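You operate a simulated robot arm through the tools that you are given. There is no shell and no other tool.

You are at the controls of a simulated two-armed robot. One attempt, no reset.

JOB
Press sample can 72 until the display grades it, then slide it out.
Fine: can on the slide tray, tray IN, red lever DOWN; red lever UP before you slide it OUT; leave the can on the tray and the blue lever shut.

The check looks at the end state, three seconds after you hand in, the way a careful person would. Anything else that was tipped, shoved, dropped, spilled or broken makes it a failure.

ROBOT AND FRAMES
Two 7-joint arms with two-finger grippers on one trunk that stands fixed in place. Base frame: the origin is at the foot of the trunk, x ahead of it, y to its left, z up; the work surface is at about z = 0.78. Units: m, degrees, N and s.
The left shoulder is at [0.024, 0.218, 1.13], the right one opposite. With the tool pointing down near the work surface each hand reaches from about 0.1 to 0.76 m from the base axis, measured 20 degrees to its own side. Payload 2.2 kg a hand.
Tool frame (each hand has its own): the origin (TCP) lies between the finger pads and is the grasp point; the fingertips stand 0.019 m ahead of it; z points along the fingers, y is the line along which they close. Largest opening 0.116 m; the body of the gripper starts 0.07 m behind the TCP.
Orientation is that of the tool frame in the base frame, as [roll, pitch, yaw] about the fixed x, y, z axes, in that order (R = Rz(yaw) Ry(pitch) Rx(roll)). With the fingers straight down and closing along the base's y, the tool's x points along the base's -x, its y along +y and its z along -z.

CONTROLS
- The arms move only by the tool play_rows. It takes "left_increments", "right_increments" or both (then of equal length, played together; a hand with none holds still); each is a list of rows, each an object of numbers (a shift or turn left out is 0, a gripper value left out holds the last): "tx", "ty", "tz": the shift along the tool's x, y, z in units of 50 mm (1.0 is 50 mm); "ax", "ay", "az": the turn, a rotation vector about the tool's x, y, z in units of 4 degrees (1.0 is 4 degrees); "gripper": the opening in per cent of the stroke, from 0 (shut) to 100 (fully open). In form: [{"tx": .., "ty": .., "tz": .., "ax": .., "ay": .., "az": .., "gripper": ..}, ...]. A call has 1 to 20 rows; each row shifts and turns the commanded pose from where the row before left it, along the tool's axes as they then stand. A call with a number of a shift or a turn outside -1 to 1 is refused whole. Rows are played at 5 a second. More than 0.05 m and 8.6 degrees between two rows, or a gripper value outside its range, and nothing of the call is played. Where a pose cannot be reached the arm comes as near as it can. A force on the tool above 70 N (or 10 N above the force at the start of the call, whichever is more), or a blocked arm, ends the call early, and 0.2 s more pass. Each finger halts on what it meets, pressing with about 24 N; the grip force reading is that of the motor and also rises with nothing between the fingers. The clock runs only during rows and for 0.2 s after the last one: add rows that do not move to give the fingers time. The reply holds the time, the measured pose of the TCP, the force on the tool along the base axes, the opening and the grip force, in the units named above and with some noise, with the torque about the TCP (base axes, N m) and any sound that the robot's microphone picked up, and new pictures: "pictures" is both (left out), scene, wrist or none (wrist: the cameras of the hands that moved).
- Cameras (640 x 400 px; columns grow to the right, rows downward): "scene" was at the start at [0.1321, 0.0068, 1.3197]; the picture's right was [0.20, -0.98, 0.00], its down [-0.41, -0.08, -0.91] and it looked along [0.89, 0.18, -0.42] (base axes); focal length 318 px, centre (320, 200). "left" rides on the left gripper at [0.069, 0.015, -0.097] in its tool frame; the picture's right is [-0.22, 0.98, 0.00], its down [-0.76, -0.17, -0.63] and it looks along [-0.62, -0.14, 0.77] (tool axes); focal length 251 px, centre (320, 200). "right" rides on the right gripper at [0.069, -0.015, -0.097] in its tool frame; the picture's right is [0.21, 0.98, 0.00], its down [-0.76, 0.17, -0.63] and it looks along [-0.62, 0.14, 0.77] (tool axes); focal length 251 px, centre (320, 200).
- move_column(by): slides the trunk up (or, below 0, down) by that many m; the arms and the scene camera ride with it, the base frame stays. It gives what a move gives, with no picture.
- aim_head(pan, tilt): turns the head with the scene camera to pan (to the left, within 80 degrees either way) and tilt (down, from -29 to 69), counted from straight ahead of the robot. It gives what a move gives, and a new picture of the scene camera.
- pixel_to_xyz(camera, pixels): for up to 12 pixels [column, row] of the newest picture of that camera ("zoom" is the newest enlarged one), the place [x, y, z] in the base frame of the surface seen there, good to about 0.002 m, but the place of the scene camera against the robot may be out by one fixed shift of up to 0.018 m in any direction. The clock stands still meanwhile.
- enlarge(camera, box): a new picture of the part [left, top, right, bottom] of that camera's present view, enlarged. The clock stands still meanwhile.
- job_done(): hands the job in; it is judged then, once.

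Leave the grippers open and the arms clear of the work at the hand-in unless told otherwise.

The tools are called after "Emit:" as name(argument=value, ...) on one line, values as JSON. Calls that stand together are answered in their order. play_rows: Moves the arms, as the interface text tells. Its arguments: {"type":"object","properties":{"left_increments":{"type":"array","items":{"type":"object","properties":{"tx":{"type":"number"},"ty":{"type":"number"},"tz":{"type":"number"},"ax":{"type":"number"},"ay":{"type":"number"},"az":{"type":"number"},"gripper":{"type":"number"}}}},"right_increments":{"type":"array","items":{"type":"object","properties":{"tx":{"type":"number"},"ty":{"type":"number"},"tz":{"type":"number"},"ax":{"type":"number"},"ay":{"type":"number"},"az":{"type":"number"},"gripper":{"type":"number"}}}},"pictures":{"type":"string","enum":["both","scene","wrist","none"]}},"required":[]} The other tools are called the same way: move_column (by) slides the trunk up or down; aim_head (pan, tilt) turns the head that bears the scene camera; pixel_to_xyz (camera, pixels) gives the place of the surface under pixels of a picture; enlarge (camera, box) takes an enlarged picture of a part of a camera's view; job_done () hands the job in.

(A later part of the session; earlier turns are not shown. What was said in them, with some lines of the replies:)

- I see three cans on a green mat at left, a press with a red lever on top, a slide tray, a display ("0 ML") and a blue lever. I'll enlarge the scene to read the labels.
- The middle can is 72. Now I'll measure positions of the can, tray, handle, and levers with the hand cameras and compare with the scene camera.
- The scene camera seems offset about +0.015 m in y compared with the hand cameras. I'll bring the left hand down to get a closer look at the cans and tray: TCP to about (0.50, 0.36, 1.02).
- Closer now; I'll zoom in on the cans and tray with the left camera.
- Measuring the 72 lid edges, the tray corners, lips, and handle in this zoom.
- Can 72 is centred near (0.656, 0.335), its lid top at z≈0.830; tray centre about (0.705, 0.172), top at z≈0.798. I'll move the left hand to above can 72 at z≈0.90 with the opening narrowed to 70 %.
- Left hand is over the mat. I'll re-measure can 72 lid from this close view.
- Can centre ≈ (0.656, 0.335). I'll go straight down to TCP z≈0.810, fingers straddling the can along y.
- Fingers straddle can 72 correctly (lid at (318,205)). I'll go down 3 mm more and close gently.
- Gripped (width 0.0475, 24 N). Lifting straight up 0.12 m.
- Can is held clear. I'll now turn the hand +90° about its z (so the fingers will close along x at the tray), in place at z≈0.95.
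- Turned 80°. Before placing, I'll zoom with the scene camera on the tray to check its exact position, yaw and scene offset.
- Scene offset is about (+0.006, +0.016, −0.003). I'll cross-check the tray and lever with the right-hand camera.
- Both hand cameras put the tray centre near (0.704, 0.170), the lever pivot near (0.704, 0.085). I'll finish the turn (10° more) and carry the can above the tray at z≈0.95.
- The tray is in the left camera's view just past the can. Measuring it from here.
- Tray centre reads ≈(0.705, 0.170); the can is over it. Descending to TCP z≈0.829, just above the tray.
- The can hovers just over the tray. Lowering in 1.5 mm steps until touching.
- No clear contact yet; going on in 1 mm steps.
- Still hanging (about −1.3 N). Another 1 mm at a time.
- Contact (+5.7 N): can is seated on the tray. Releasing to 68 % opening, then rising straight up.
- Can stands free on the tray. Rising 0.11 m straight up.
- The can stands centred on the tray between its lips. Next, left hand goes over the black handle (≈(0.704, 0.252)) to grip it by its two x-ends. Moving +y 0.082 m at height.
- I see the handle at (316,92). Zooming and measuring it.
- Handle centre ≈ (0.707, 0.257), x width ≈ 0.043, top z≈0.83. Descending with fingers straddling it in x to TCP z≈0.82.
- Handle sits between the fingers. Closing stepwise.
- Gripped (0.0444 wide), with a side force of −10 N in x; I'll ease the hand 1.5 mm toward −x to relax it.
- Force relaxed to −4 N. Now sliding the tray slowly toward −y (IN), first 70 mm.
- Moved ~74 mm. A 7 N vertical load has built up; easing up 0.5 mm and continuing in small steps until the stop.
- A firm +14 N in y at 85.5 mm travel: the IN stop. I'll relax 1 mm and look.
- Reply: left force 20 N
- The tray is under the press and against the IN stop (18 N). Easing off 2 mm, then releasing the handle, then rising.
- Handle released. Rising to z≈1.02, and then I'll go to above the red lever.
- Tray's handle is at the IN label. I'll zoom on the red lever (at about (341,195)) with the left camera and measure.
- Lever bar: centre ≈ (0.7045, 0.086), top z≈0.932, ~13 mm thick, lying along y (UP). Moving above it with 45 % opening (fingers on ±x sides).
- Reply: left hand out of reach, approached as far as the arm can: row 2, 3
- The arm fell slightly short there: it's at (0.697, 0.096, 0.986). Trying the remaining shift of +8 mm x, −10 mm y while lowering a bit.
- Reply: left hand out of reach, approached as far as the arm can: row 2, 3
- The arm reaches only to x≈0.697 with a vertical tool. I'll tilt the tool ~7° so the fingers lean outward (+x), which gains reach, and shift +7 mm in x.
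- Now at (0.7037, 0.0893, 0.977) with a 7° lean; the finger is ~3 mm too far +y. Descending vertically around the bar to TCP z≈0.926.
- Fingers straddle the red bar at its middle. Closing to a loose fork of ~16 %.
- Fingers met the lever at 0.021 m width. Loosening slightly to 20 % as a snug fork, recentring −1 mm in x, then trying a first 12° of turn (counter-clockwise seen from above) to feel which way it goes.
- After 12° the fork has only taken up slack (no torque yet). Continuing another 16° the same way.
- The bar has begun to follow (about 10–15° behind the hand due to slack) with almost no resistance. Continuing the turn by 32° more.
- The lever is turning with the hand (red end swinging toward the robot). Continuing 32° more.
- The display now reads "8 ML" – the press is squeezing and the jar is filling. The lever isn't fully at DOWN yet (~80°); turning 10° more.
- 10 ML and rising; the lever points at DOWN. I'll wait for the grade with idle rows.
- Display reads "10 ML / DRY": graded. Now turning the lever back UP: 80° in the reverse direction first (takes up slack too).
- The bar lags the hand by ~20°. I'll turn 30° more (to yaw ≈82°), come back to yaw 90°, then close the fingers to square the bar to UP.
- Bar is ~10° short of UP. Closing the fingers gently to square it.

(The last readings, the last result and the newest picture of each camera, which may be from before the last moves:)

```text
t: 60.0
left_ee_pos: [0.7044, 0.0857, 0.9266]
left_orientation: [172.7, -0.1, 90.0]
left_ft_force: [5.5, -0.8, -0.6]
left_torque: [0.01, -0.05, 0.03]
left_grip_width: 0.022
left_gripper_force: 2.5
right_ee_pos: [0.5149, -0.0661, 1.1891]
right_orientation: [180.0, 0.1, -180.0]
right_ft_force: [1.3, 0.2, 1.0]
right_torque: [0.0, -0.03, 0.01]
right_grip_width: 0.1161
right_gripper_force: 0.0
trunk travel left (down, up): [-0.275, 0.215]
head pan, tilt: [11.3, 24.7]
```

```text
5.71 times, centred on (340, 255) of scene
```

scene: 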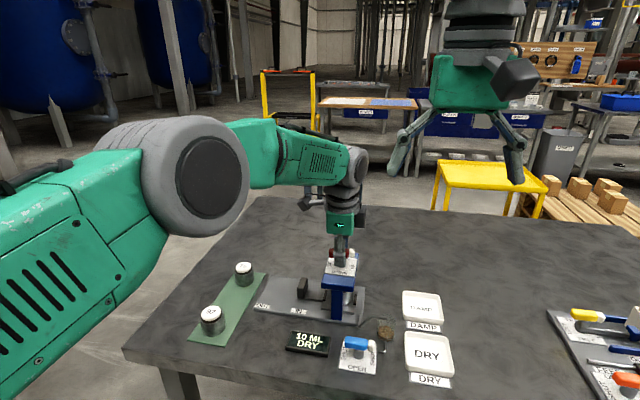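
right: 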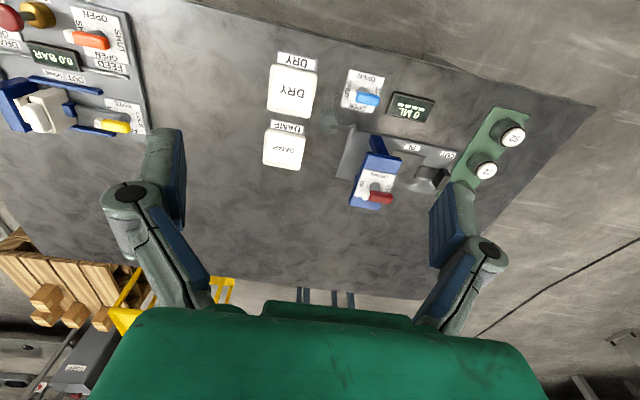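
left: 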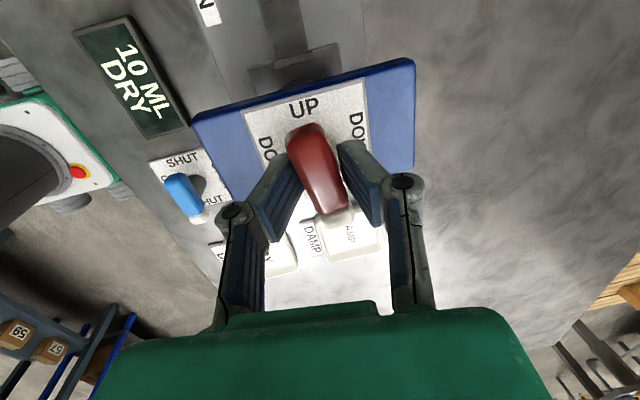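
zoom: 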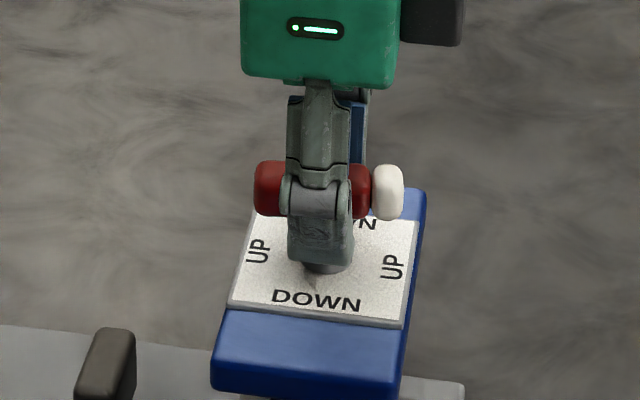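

Still closing (0.022 m). Closing a bit further and waiting.

Emit:
play_rows(left_increments=[{"gripper": 14}, {"gripper": 12}, {}, {}, {}], pictures="wrist")

Emit:
enlarge(camera="left", box=[220, 80, 420, 240])

```text
t: 61.2
left_ee_pos: [0.7029, 0.0844, 0.9263]
left_orientation: [172.7, -0.1, 90.0]
left_ft_force: [5.7, -0.6, 0.7]
left_torque: [0.19, 0.14, 0.04]
left_grip_width: 0.0211
left_gripper_force: 45.2
right_ee_pos: [0.5131, -0.0656, 1.1888]
right_orientation: [179.9, 0.1, -180.0]
right_ft_force: [-0.1, -0.7, -1.2]
right_torque: [0.01, -0.02, 0.0]
right_grip_width: 0.116
right_gripper_force: 0.1
trunk travel left (down, up): [-0.275, 0.215]
head pan, tilt: [11.3, 24.7]
```

left: 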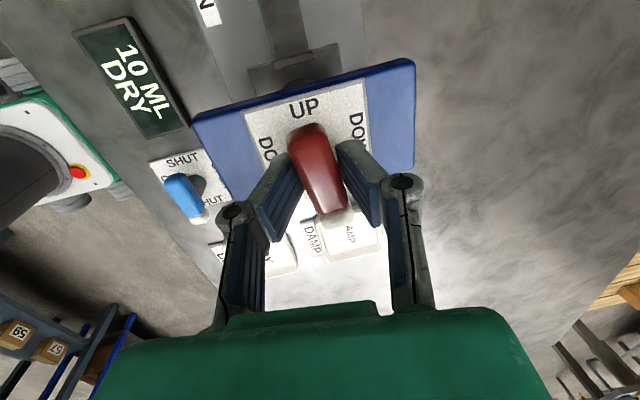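

```text
2.50 times, centred on (320, 160) of left
```

zoom: 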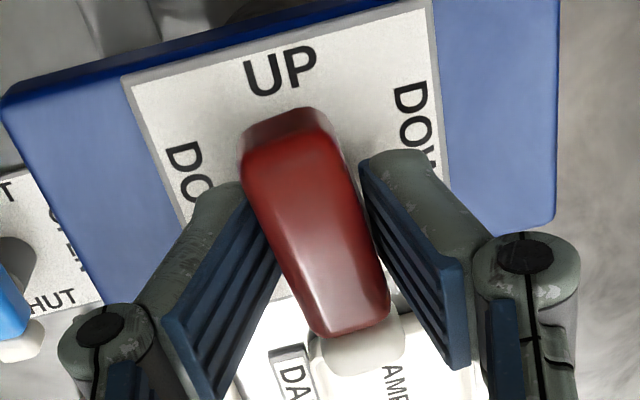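

The fingers now clamp (45 N) but the bar is still several degrees off. I'll measure the bar direction, and turn the clamped hand ~8° more.

Emit:
pixel_to_xyz(camera="left", pixels=[[307, 132], [311, 145], [317, 165], [323, 185], [329, 205], [333, 220]])

Emit:
play_rows(left_increments=[{"az": 0.5}, {"az": 0.5}, {"az": 0.5}, {"az": 0.5}, {}], pictures="wrist")

Emit:
enlarge(camera="left", box=[220, 80, 420, 240])

```text
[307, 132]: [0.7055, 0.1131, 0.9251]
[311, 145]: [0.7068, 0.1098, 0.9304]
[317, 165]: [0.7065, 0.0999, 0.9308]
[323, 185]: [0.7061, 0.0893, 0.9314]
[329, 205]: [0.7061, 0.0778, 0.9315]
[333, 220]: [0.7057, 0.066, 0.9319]
```

```text
t: 62.4
left_ee_pos: [0.7028, 0.0849, 0.9273]
left_orientation: [172.8, -1.1, 81.9]
left_ft_force: [4.9, -0.8, 1.1]
left_torque: [-0.7, 0.17, 0.52]
left_grip_width: 0.0211
left_gripper_force: 44.8
right_ee_pos: [0.5138, -0.0659, 1.187]
right_orientation: [180.0, 0.2, 180.0]
right_ft_force: [1.4, -0.3, -0.5]
right_torque: [-0.01, 0.02, 0.02]
right_grip_width: 0.1157
right_gripper_force: 0.0
trunk travel left (down, up): [-0.275, 0.215]
head pan, tilt: [11.3, 24.7]
```

left: 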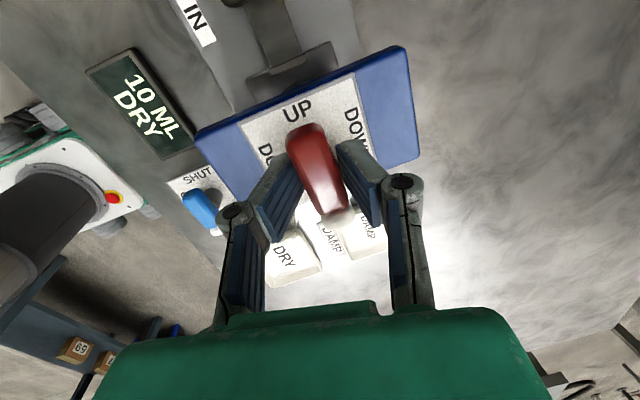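

```text
2.50 times, centred on (320, 160) of left
```

zoom: 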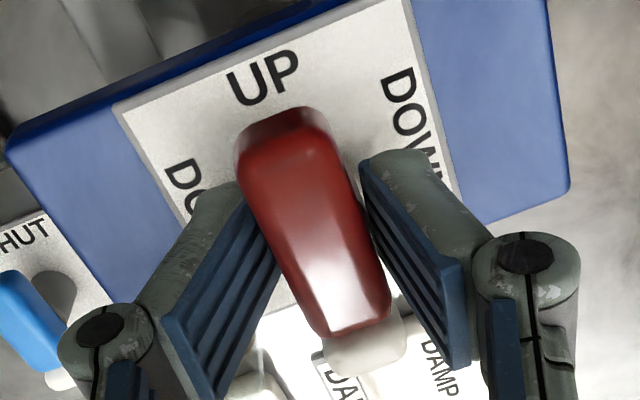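

Emit:
pixel_to_xyz(camera="left", pixels=[[305, 132], [310, 145], [317, 165], [323, 185], [329, 205], [333, 220]])

Emit:
enlarge(camera="scene", box=[290, 220, 390, 290])

```text
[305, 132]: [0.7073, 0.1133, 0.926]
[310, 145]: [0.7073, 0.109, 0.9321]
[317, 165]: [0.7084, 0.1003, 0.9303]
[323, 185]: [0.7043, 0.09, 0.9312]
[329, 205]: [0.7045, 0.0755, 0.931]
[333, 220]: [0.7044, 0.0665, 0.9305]
```

```text
5.71 times, centred on (340, 255) of scene
```

zoom: 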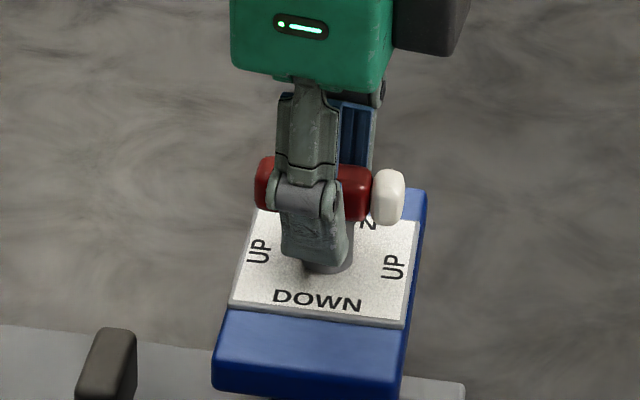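

The bar now reads within a few degrees of the y-axis. I'll turn back 4°, open the fingers, and inspect.

Emit:
play_rows(left_increments=[{"az": -0.5}, {"az": -0.5}, {"gripper": 25}, {"gripper": 40}, {}, {}], pictures="wrist")

Emit:
enlarge(camera="scene", box=[290, 220, 390, 290])

```text
t: 63.8
left_ee_pos: [0.7024, 0.0852, 0.9259]
left_orientation: [172.8, -0.6, 86.1]
left_ft_force: [0.0, -0.5, 0.7]
left_torque: [0.01, -0.01, 0.01]
left_grip_width: 0.0463
left_gripper_force: 0.1
right_ee_pos: [0.5138, -0.0663, 1.1874]
right_orientation: [180.0, 0.1, 180.0]
right_ft_force: [1.0, -0.4, 0.2]
right_torque: [-0.03, 0.01, -0.01]
right_grip_width: 0.1162
right_gripper_force: 0.0
trunk travel left (down, up): [-0.275, 0.215]
head pan, tilt: [11.3, 24.7]
```

left: 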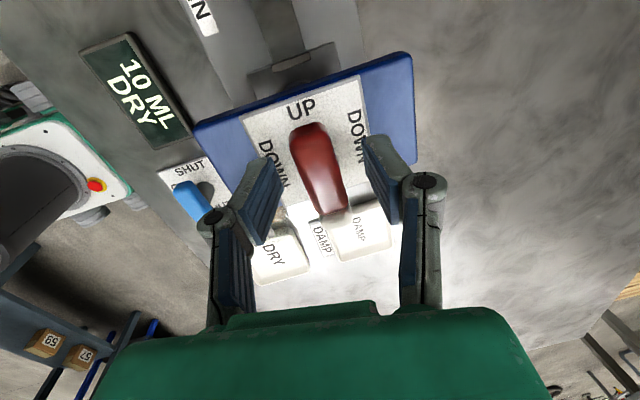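

```text
5.71 times, centred on (340, 255) of scene
```

zoom: 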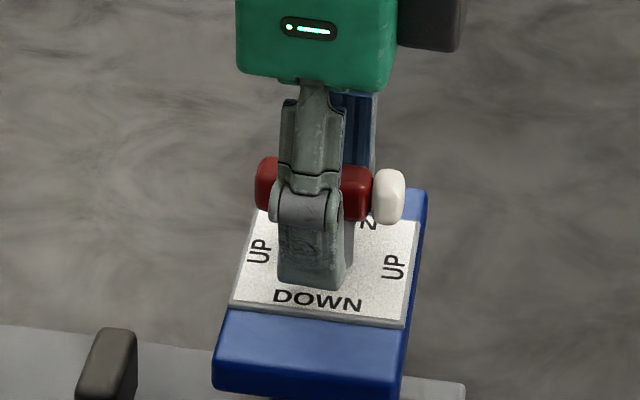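

Released. Rising vertically about 50 mm from the lever, then I'll inspect.

Emit:
play_rows(left_increments=[{"ty": 0.03, "tz": -0.25}, {"ty": 0.03, "tz": -0.25}, {"ty": 0.03, "tz": -0.25}, {"ty": 0.03, "tz": -0.25}, {}, {}], pictures="both")

Emit:
enlarge(camera="scene", box=[280, 220, 400, 360])

Emit:
enlarge(camera="left", box=[200, 20, 440, 220])

```text
t: 65.2
left_ee_pos: [0.7024, 0.0836, 0.977]
left_orientation: [172.8, -0.5, 86.0]
left_ft_force: [-1.2, -0.6, 0.0]
left_torque: [0.02, 0.0, -0.04]
left_grip_width: 0.0466
left_gripper_force: 0.0
right_ee_pos: [0.5148, -0.0667, 1.1894]
right_orientation: [180.0, 0.2, -180.0]
right_ft_force: [-0.1, 0.0, -0.6]
right_torque: [0.0, 0.01, 0.01]
right_grip_width: 0.1158
right_gripper_force: 0.1
trunk travel left (down, up): [-0.275, 0.215]
head pan, tilt: [11.3, 24.7]
```

scene: 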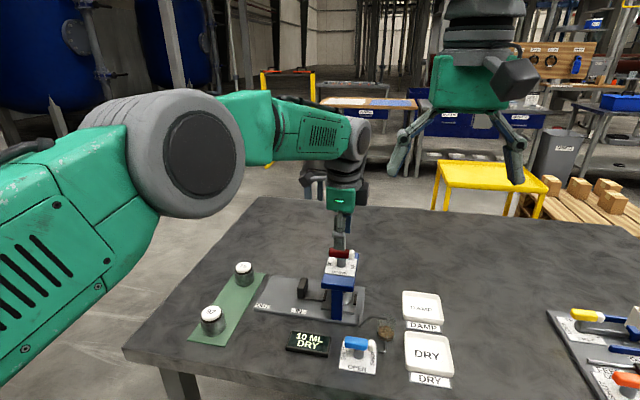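
left: 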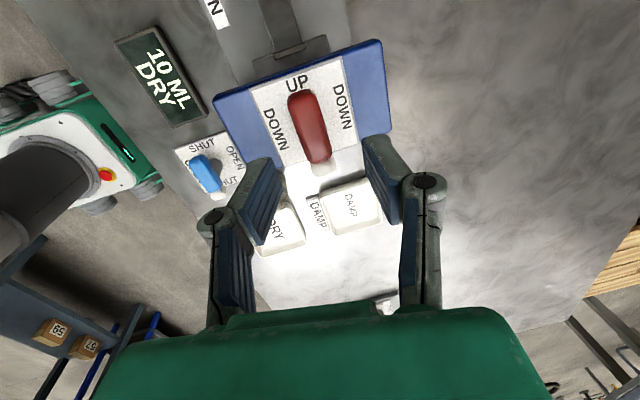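

```text
2.86 times, centred on (340, 290) of scene
```

zoom: 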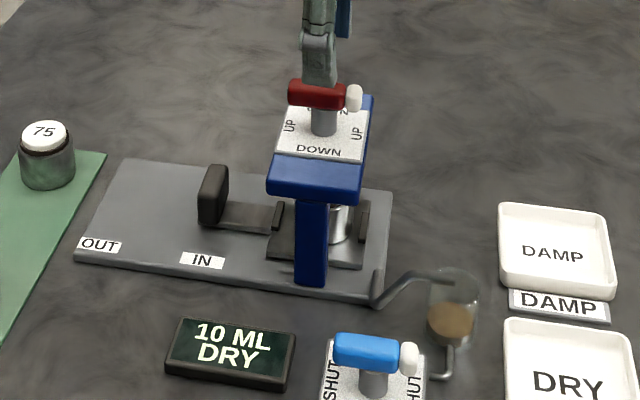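

```text
2.00 times, centred on (320, 120) of left
```

zoom: 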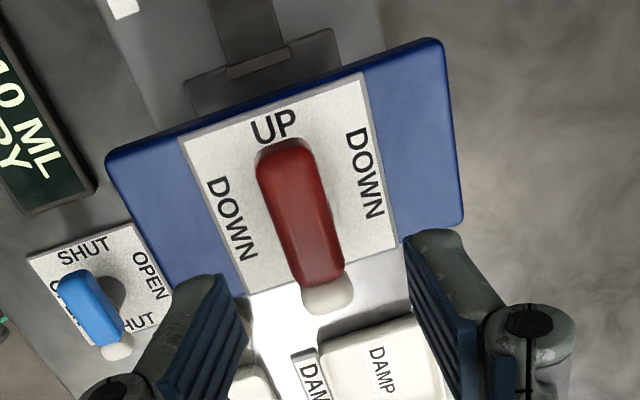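

The lever is squarely at UP and the display still reads "10 ML DRY". Now back to the handle: square the hand up (yaw 90°, no lean) and move +y to ≈0.173, opening 68 %.

Emit:
play_rows(left_increments=[{"tz": -0.2, "az": -1}, {"tx": 0.6}, {"tx": 0.6}, {"tx": 0.6, "gripper": 68}, {"ax": 0.6}, {"ax": 0.6}, {"ax": 0.6}, {}, {}], pictures="both")

```text
t: 67.2
left_ee_pos: [0.7009, 0.1739, 0.9863]
left_orientation: [179.9, 0.0, 90.0]
left_ft_force: [-0.2, 0.0, 0.5]
left_torque: [0.02, 0.01, -0.01]
left_grip_width: 0.0786
left_gripper_force: 0.0
right_ee_pos: [0.5136, -0.0655, 1.1899]
right_orientation: [-180.0, 0.1, -180.0]
right_ft_force: [-0.3, -0.1, -0.4]
right_torque: [0.01, -0.02, 0.01]
right_grip_width: 0.1158
right_gripper_force: 0.0
trunk travel left (down, up): [-0.275, 0.215]
head pan, tilt: [11.3, 24.7]
```

scene: 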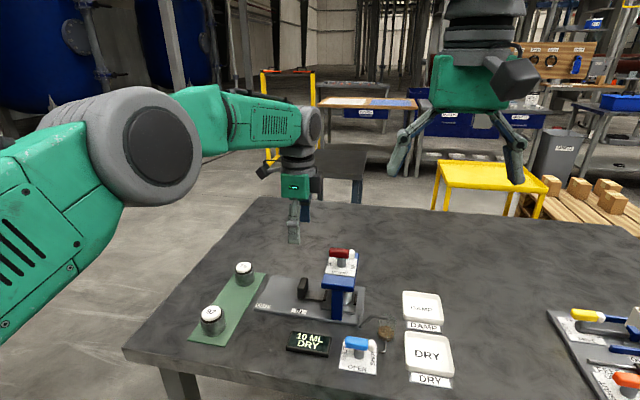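
left: 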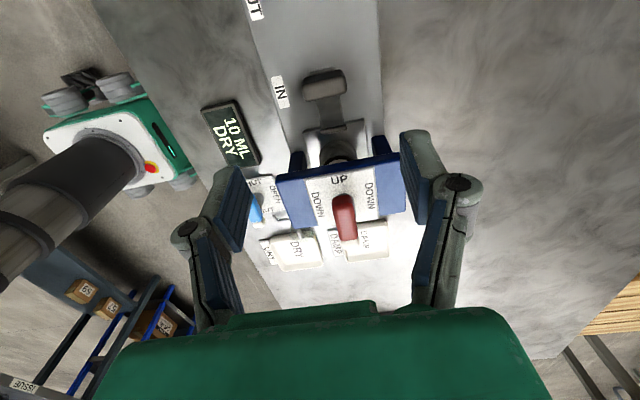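

Handle is visible at the IN label and the lever is UP. Descending onto the handle at (0.7045, 0.1735).

Emit:
play_rows(left_increments=[{"tz": 0.6, "ty": 0.07}, {"tz": 0.6}, {"tz": 0.6}, {"tz": 0.6}, {"tz": 0.5}, {"tz": 0.36}, {}, {}], pictures="both")

```text
t: 69.0
left_ee_pos: [0.705, 0.1742, 0.8249]
left_orientation: [179.9, 0.0, 90.1]
left_ft_force: [0.7, 0.0, -0.7]
left_torque: [0.01, 0.0, 0.03]
left_grip_width: 0.0787
left_gripper_force: 0.1
right_ee_pos: [0.5148, -0.0653, 1.1876]
right_orientation: [180.0, 0.1, -180.0]
right_ft_force: [0.9, -0.1, -0.3]
right_torque: [0.0, -0.02, 0.04]
right_grip_width: 0.1161
right_gripper_force: 0.0
trunk travel left (down, up): [-0.275, 0.215]
head pan, tilt: [11.3, 24.7]
```

scene: 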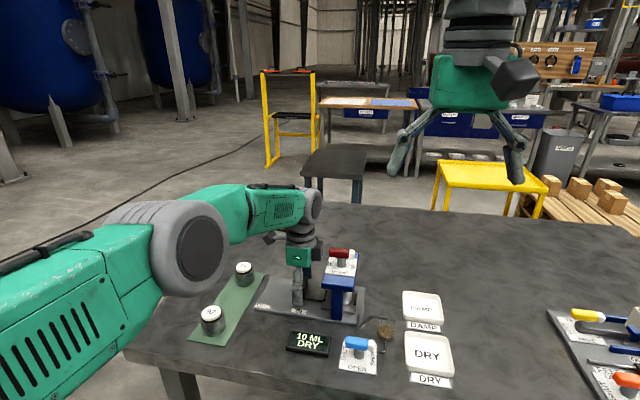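
left: 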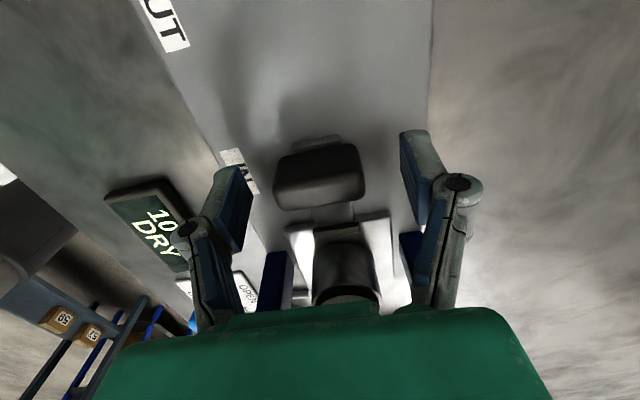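

Handle is between the fingers again; lowering 2.5 mm and closing stepwise.

Emit:
play_rows(left_increments=[{"tz": 0.04}, {"gripper": 55}, {"gripper": 46}, {"gripper": 40}, {"gripper": 34}, {"gripper": 28}, {}, {}], pictures="wrist")

```text
t: 70.8
left_ee_pos: [0.7033, 0.176, 0.8214]
left_orientation: [180.0, 0.0, 90.0]
left_ft_force: [-8.0, 0.4, -1.1]
left_torque: [0.12, 0.29, 0.03]
left_grip_width: 0.0446
left_gripper_force: 44.6
right_ee_pos: [0.5134, -0.0648, 1.1898]
right_orientation: [-179.9, 0.3, 180.0]
right_ft_force: [-0.1, 0.5, 0.9]
right_torque: [0.02, -0.02, 0.0]
right_grip_width: 0.1158
right_gripper_force: 0.0
trunk travel left (down, up): [-0.275, 0.215]
head pan, tilt: [11.3, 24.7]
```

left: 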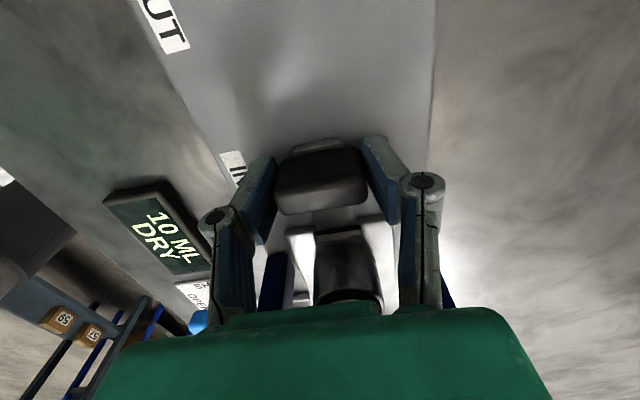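

Handle gripped (0.0446). Easing −2 mm in x, then pulling slowly +y, first ~20 mm, checking forces.

Emit:
play_rows(left_increments=[{"ty": -0.04}, {"tx": 0.04}, {"tx": 0.08}, {"tx": 0.1}, {"tx": 0.1}, {"tx": 0.08}, {}], pictures="both")

Emit:
enlarge(camera="scene", box=[240, 230, 400, 360])

```text
t: 72.4
left_ee_pos: [0.7061, 0.1961, 0.8211]
left_orientation: [179.9, 0.0, 90.0]
left_ft_force: [10.0, 0.1, -3.5]
left_torque: [-0.03, -0.57, -0.21]
left_grip_width: 0.0444
left_gripper_force: 45.1
right_ee_pos: [0.5145, -0.065, 1.1886]
right_orientation: [-180.0, 0.1, -180.0]
right_ft_force: [-0.1, 0.1, -0.6]
right_torque: [0.01, 0.02, -0.03]
right_grip_width: 0.1158
right_gripper_force: 0.0
trunk travel left (down, up): [-0.275, 0.215]
head pan, tilt: [11.3, 24.7]
```

scene: 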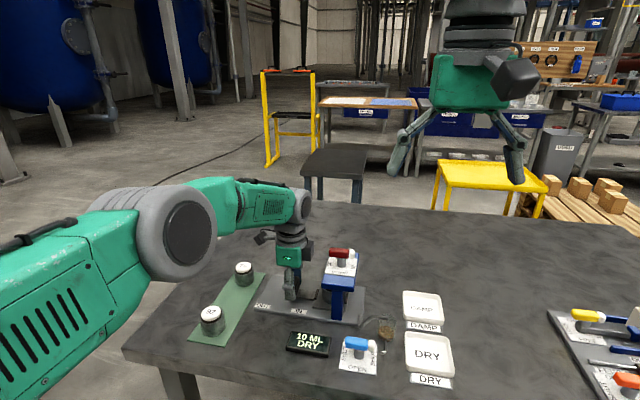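
left: 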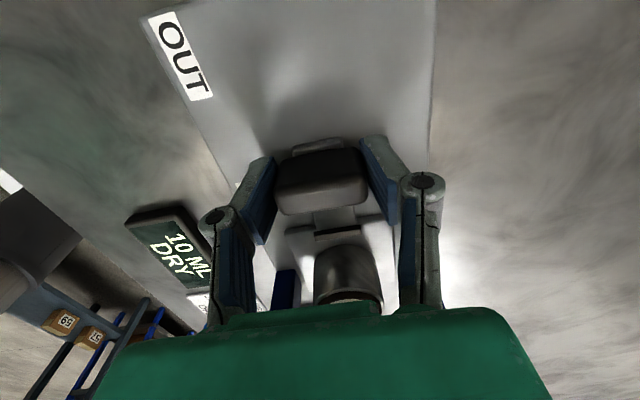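

```text
3.08 times, centred on (320, 295) of scene
```

zoom: 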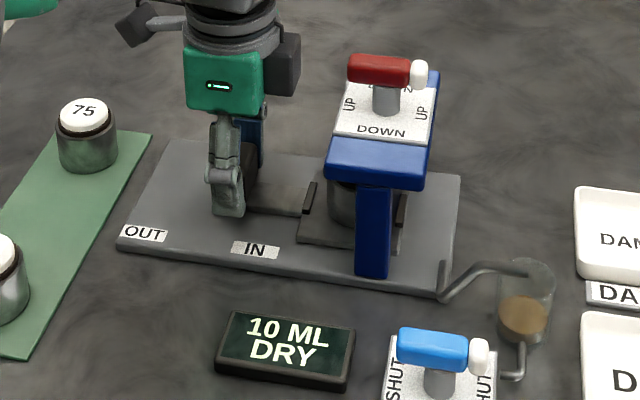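

Tray and can slide out together. Rebalancing +1.5 mm in x, then pulling ~52 mm further.

Emit:
play_rows(left_increments=[{"ty": 0.03}, {"tx": 0.06}, {"tx": 0.12}, {"tx": 0.14}, {"tx": 0.14}, {"tx": 0.14}, {"tx": 0.14}, {"tx": 0.12}, {"tx": 0.1}, {"tx": 0.08}, {}], pictures="both")

```text
t: 74.8
left_ee_pos: [0.705, 0.2474, 0.8221]
left_orientation: [-180.0, 0.0, 90.0]
left_ft_force: [3.9, -0.8, 3.4]
left_torque: [0.0, -0.7, 0.08]
left_grip_width: 0.0445
left_gripper_force: 45.0
right_ee_pos: [0.5139, -0.0646, 1.188]
right_orientation: [-180.0, 0.1, 180.0]
right_ft_force: [0.0, 0.2, -0.2]
right_torque: [-0.02, 0.01, 0.02]
right_grip_width: 0.1161
right_gripper_force: 0.1
trunk travel left (down, up): [-0.275, 0.215]
head pan, tilt: [11.3, 24.7]
```

scene: 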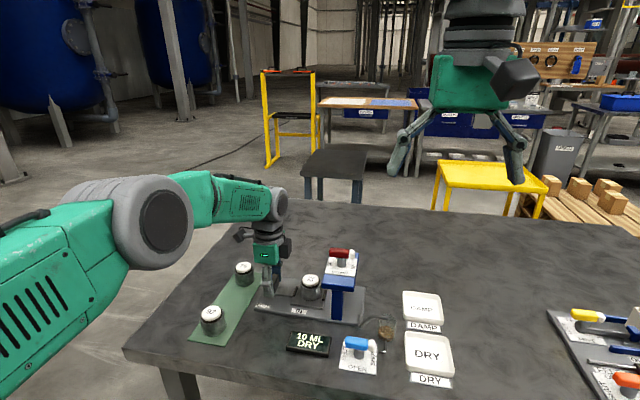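
left: 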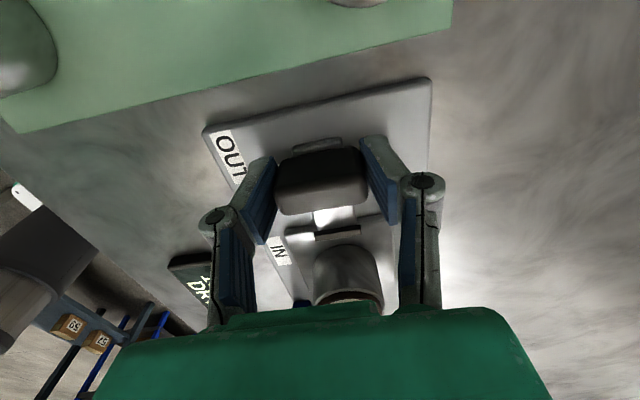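

Nearly out (y=0.2474). Pulling the last ~12 mm in small steps until the OUT stop.

Emit:
play_rows(left_increments=[{"tx": 0.05}, {"tx": 0.05}, {"tx": 0.05}, {"tx": 0.04}, {}], pictures="none")

```text
t: 76.0
left_ee_pos: [0.7054, 0.257, 0.8224]
left_orientation: [179.9, 0.0, 90.0]
left_ft_force: [10.4, 0.7, 5.1]
left_torque: [0.07, -0.14, -0.26]
left_grip_width: 0.0446
left_gripper_force: 45.1
right_ee_pos: [0.5143, -0.0646, 1.1888]
right_orientation: [-179.9, 0.1, 179.9]
right_ft_force: [0.7, -1.0, 0.1]
right_torque: [-0.01, -0.02, -0.02]
right_grip_width: 0.1161
right_gripper_force: 0.2
trunk travel left (down, up): [-0.275, 0.215]
head pan, tilt: [11.3, 24.7]
```

Emit:
play_rows(left_increments=[{"tx": 0.04, "ty": 0.02}, {"tx": 0.04}, {"tx": 0.03}, {}], pictures="none")

```text
t: 77.0
left_ee_pos: [0.7051, 0.2605, 0.8212]
left_orientation: [-180.0, 0.0, 90.0]
left_ft_force: [0.8, -7.9, 2.5]
left_torque: [-0.51, -0.3, 0.36]
left_grip_width: 0.0442
left_gripper_force: 45.6
right_ee_pos: [0.513, -0.0675, 1.1896]
right_orientation: [179.9, 0.1, 180.0]
right_ft_force: [-0.4, 0.5, 0.2]
right_torque: [0.01, -0.01, 0.01]
right_grip_width: 0.1159
right_gripper_force: 0.0
trunk travel left (down, up): [-0.275, 0.215]
head pan, tilt: [11.3, 24.7]
```

The OUT stop is felt (−8 N) at y=0.2605. Easing 1 mm and releasing the handle.

Emit:
play_rows(left_increments=[{"tx": -0.02}, {"gripper": 50}, {"gripper": 66}, {}, {}], pictures="both")

Emit:
enlarge(camera="scene", box=[220, 230, 400, 370])

```text
t: 78.2
left_ee_pos: [0.707, 0.2635, 0.8208]
left_orientation: [179.9, 0.0, 90.0]
left_ft_force: [-0.4, -0.1, 0.5]
left_torque: [0.03, 0.0, -0.03]
left_grip_width: 0.0766
left_gripper_force: 0.0
right_ee_pos: [0.5136, -0.0658, 1.1888]
right_orientation: [-180.0, 0.1, -180.0]
right_ft_force: [0.5, -0.5, -0.3]
right_torque: [0.0, -0.02, 0.01]
right_grip_width: 0.1161
right_gripper_force: 0.1
trunk travel left (down, up): [-0.275, 0.215]
head pan, tilt: [11.3, 24.7]
```

scene: 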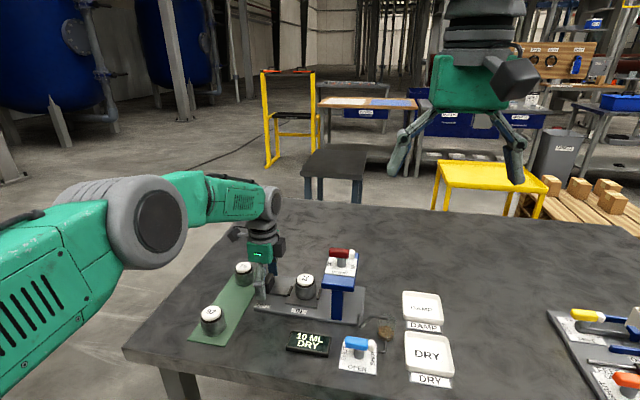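
left: 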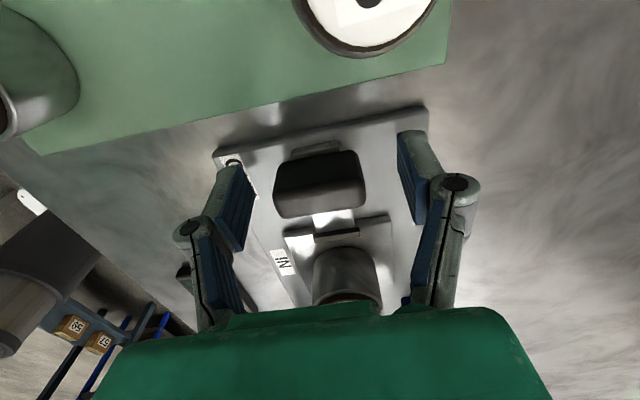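

```text
2.86 times, centred on (310, 300) of scene
```

zoom: 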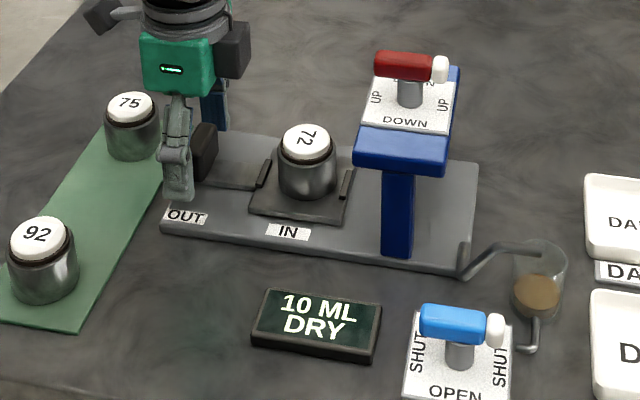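

Released; can 72 stands on the OUT tray, lever UP, blue lever shut, display "10 ML DRY". Rising straight up.

Emit:
play_rows(left_increments=[{"tz": -0.2}, {"tz": -0.5}, {"tz": -0.7}, {"tz": -0.8}, {"tz": -0.8}, {"tz": -0.8}, {"tz": -0.6}, {}], pictures="both")

```text
t: 80.0
left_ee_pos: [0.7062, 0.262, 1.0417]
left_orientation: [179.9, 0.0, 90.0]
left_ft_force: [-0.1, 0.8, -1.0]
left_torque: [0.0, 0.04, -0.01]
left_grip_width: 0.0765
left_gripper_force: 0.2
right_ee_pos: [0.5136, -0.0644, 1.1889]
right_orientation: [-180.0, 0.2, -180.0]
right_ft_force: [-0.3, 0.8, 0.0]
right_torque: [-0.01, 0.03, 0.0]
right_grip_width: 0.1158
right_gripper_force: 0.1
trunk travel left (down, up): [-0.275, 0.215]
head pan, tilt: [11.3, 24.7]
```

scene: 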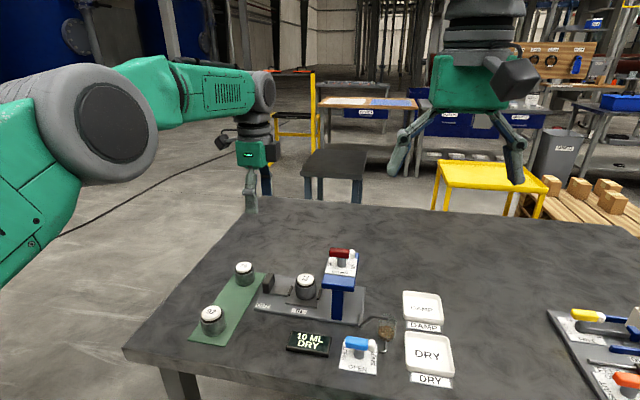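
left: 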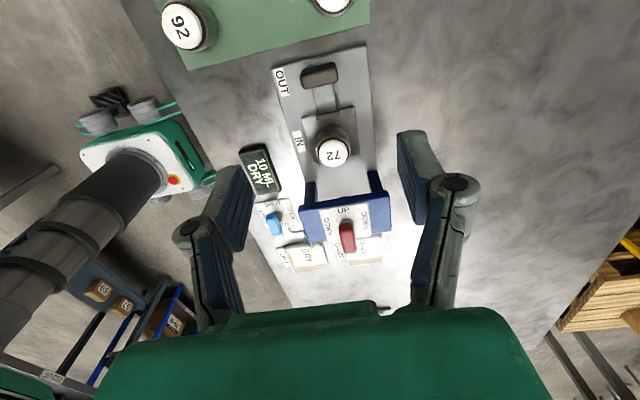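

Everything looks right. Retracting the left hand back and up toward its start position, gripper fully open.

Emit:
play_rows(left_increments=[{"tx": 0.37, "ty": -0.53, "tz": -0.3, "gripper": 100}, {"tx": 0.37, "ty": -0.53, "tz": -0.3}, {"tx": 0.37, "ty": -0.53, "tz": -0.3}, {"tx": 0.37, "ty": -0.53, "tz": -0.3}, {"tx": 0.37, "ty": -0.53, "tz": -0.3}, {"tx": 0.37, "ty": -0.53, "tz": -0.3}, {"tx": 0.37, "ty": -0.53, "tz": -0.3}, {"tx": 0.37, "ty": -0.53, "tz": -0.3}, {}, {}], pictures="both")

Emit:
enlarge(camera="scene", box=[180, 230, 400, 368])

Emit:
enlarge(camera="right", box=[330, 60, 560, 210])

```text
t: 82.2
left_ee_pos: [0.4898, 0.4103, 1.1603]
left_orientation: [179.9, 0.0, 89.9]
left_ft_force: [0.1, -0.6, -0.1]
left_torque: [0.01, 0.0, 0.0]
left_grip_width: 0.116
left_gripper_force: 0.1
right_ee_pos: [0.5132, -0.0655, 1.1896]
right_orientation: [-180.0, 0.1, -180.0]
right_ft_force: [-0.1, -0.1, -0.6]
right_torque: [0.05, 0.03, -0.01]
right_grip_width: 0.1161
right_gripper_force: 0.1
trunk travel left (down, up): [-0.275, 0.215]
head pan, tilt: [11.3, 24.7]
```

scene: 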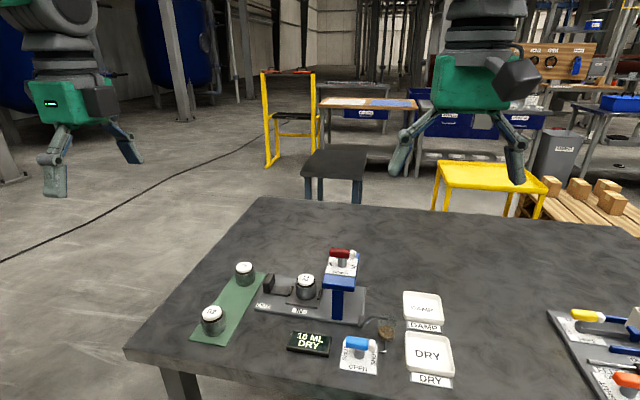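
left: 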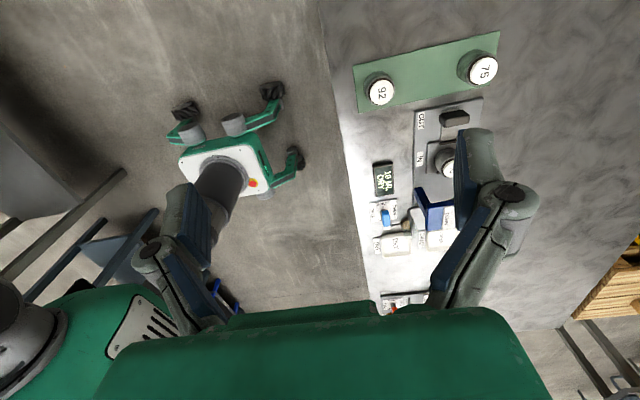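

```text
2.90 times, centred on (290, 299) of scene
```

zoom: 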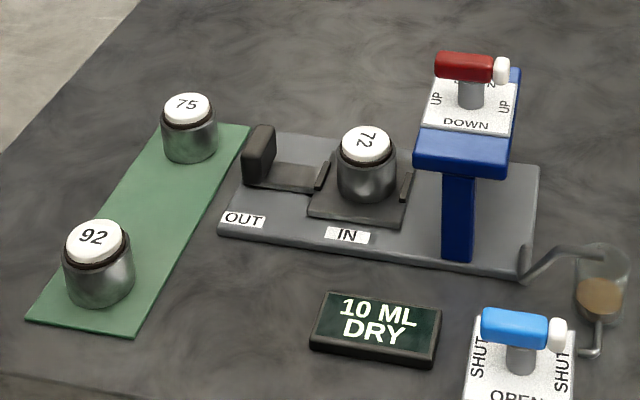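

```text
2.67 times, centred on (445, 135) of right
```

zoom: 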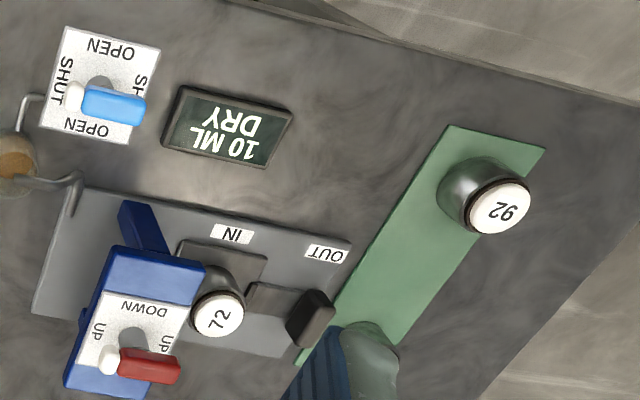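

Can 72 is upright on the tray, and the tray is at OUT. The red lever is UP, the blue lever is SHUT, and the display reads "10 ML DRY". Cans 75 and 92 haven't moved, and both hands are clear with the grippers open. Handing in.

Emit:
job_done()

```text
The job is handed in.
```

I pressed can 72, and the display graded it **DRY at 10 ML**. The job is handed in.

- **Can and tray:** can 72 is standing on the slide tray, and the tray is pulled back to its OUT stop.
- **Levers:** the red lever went back UP before I slid the tray out. I didn't touch the blue lever, and it's still shut.
- **Everything else:** cans 75 and 92 are still in place on the mat, and I saw nothing tipped or spilled. Both arms are clear with their grippers open.
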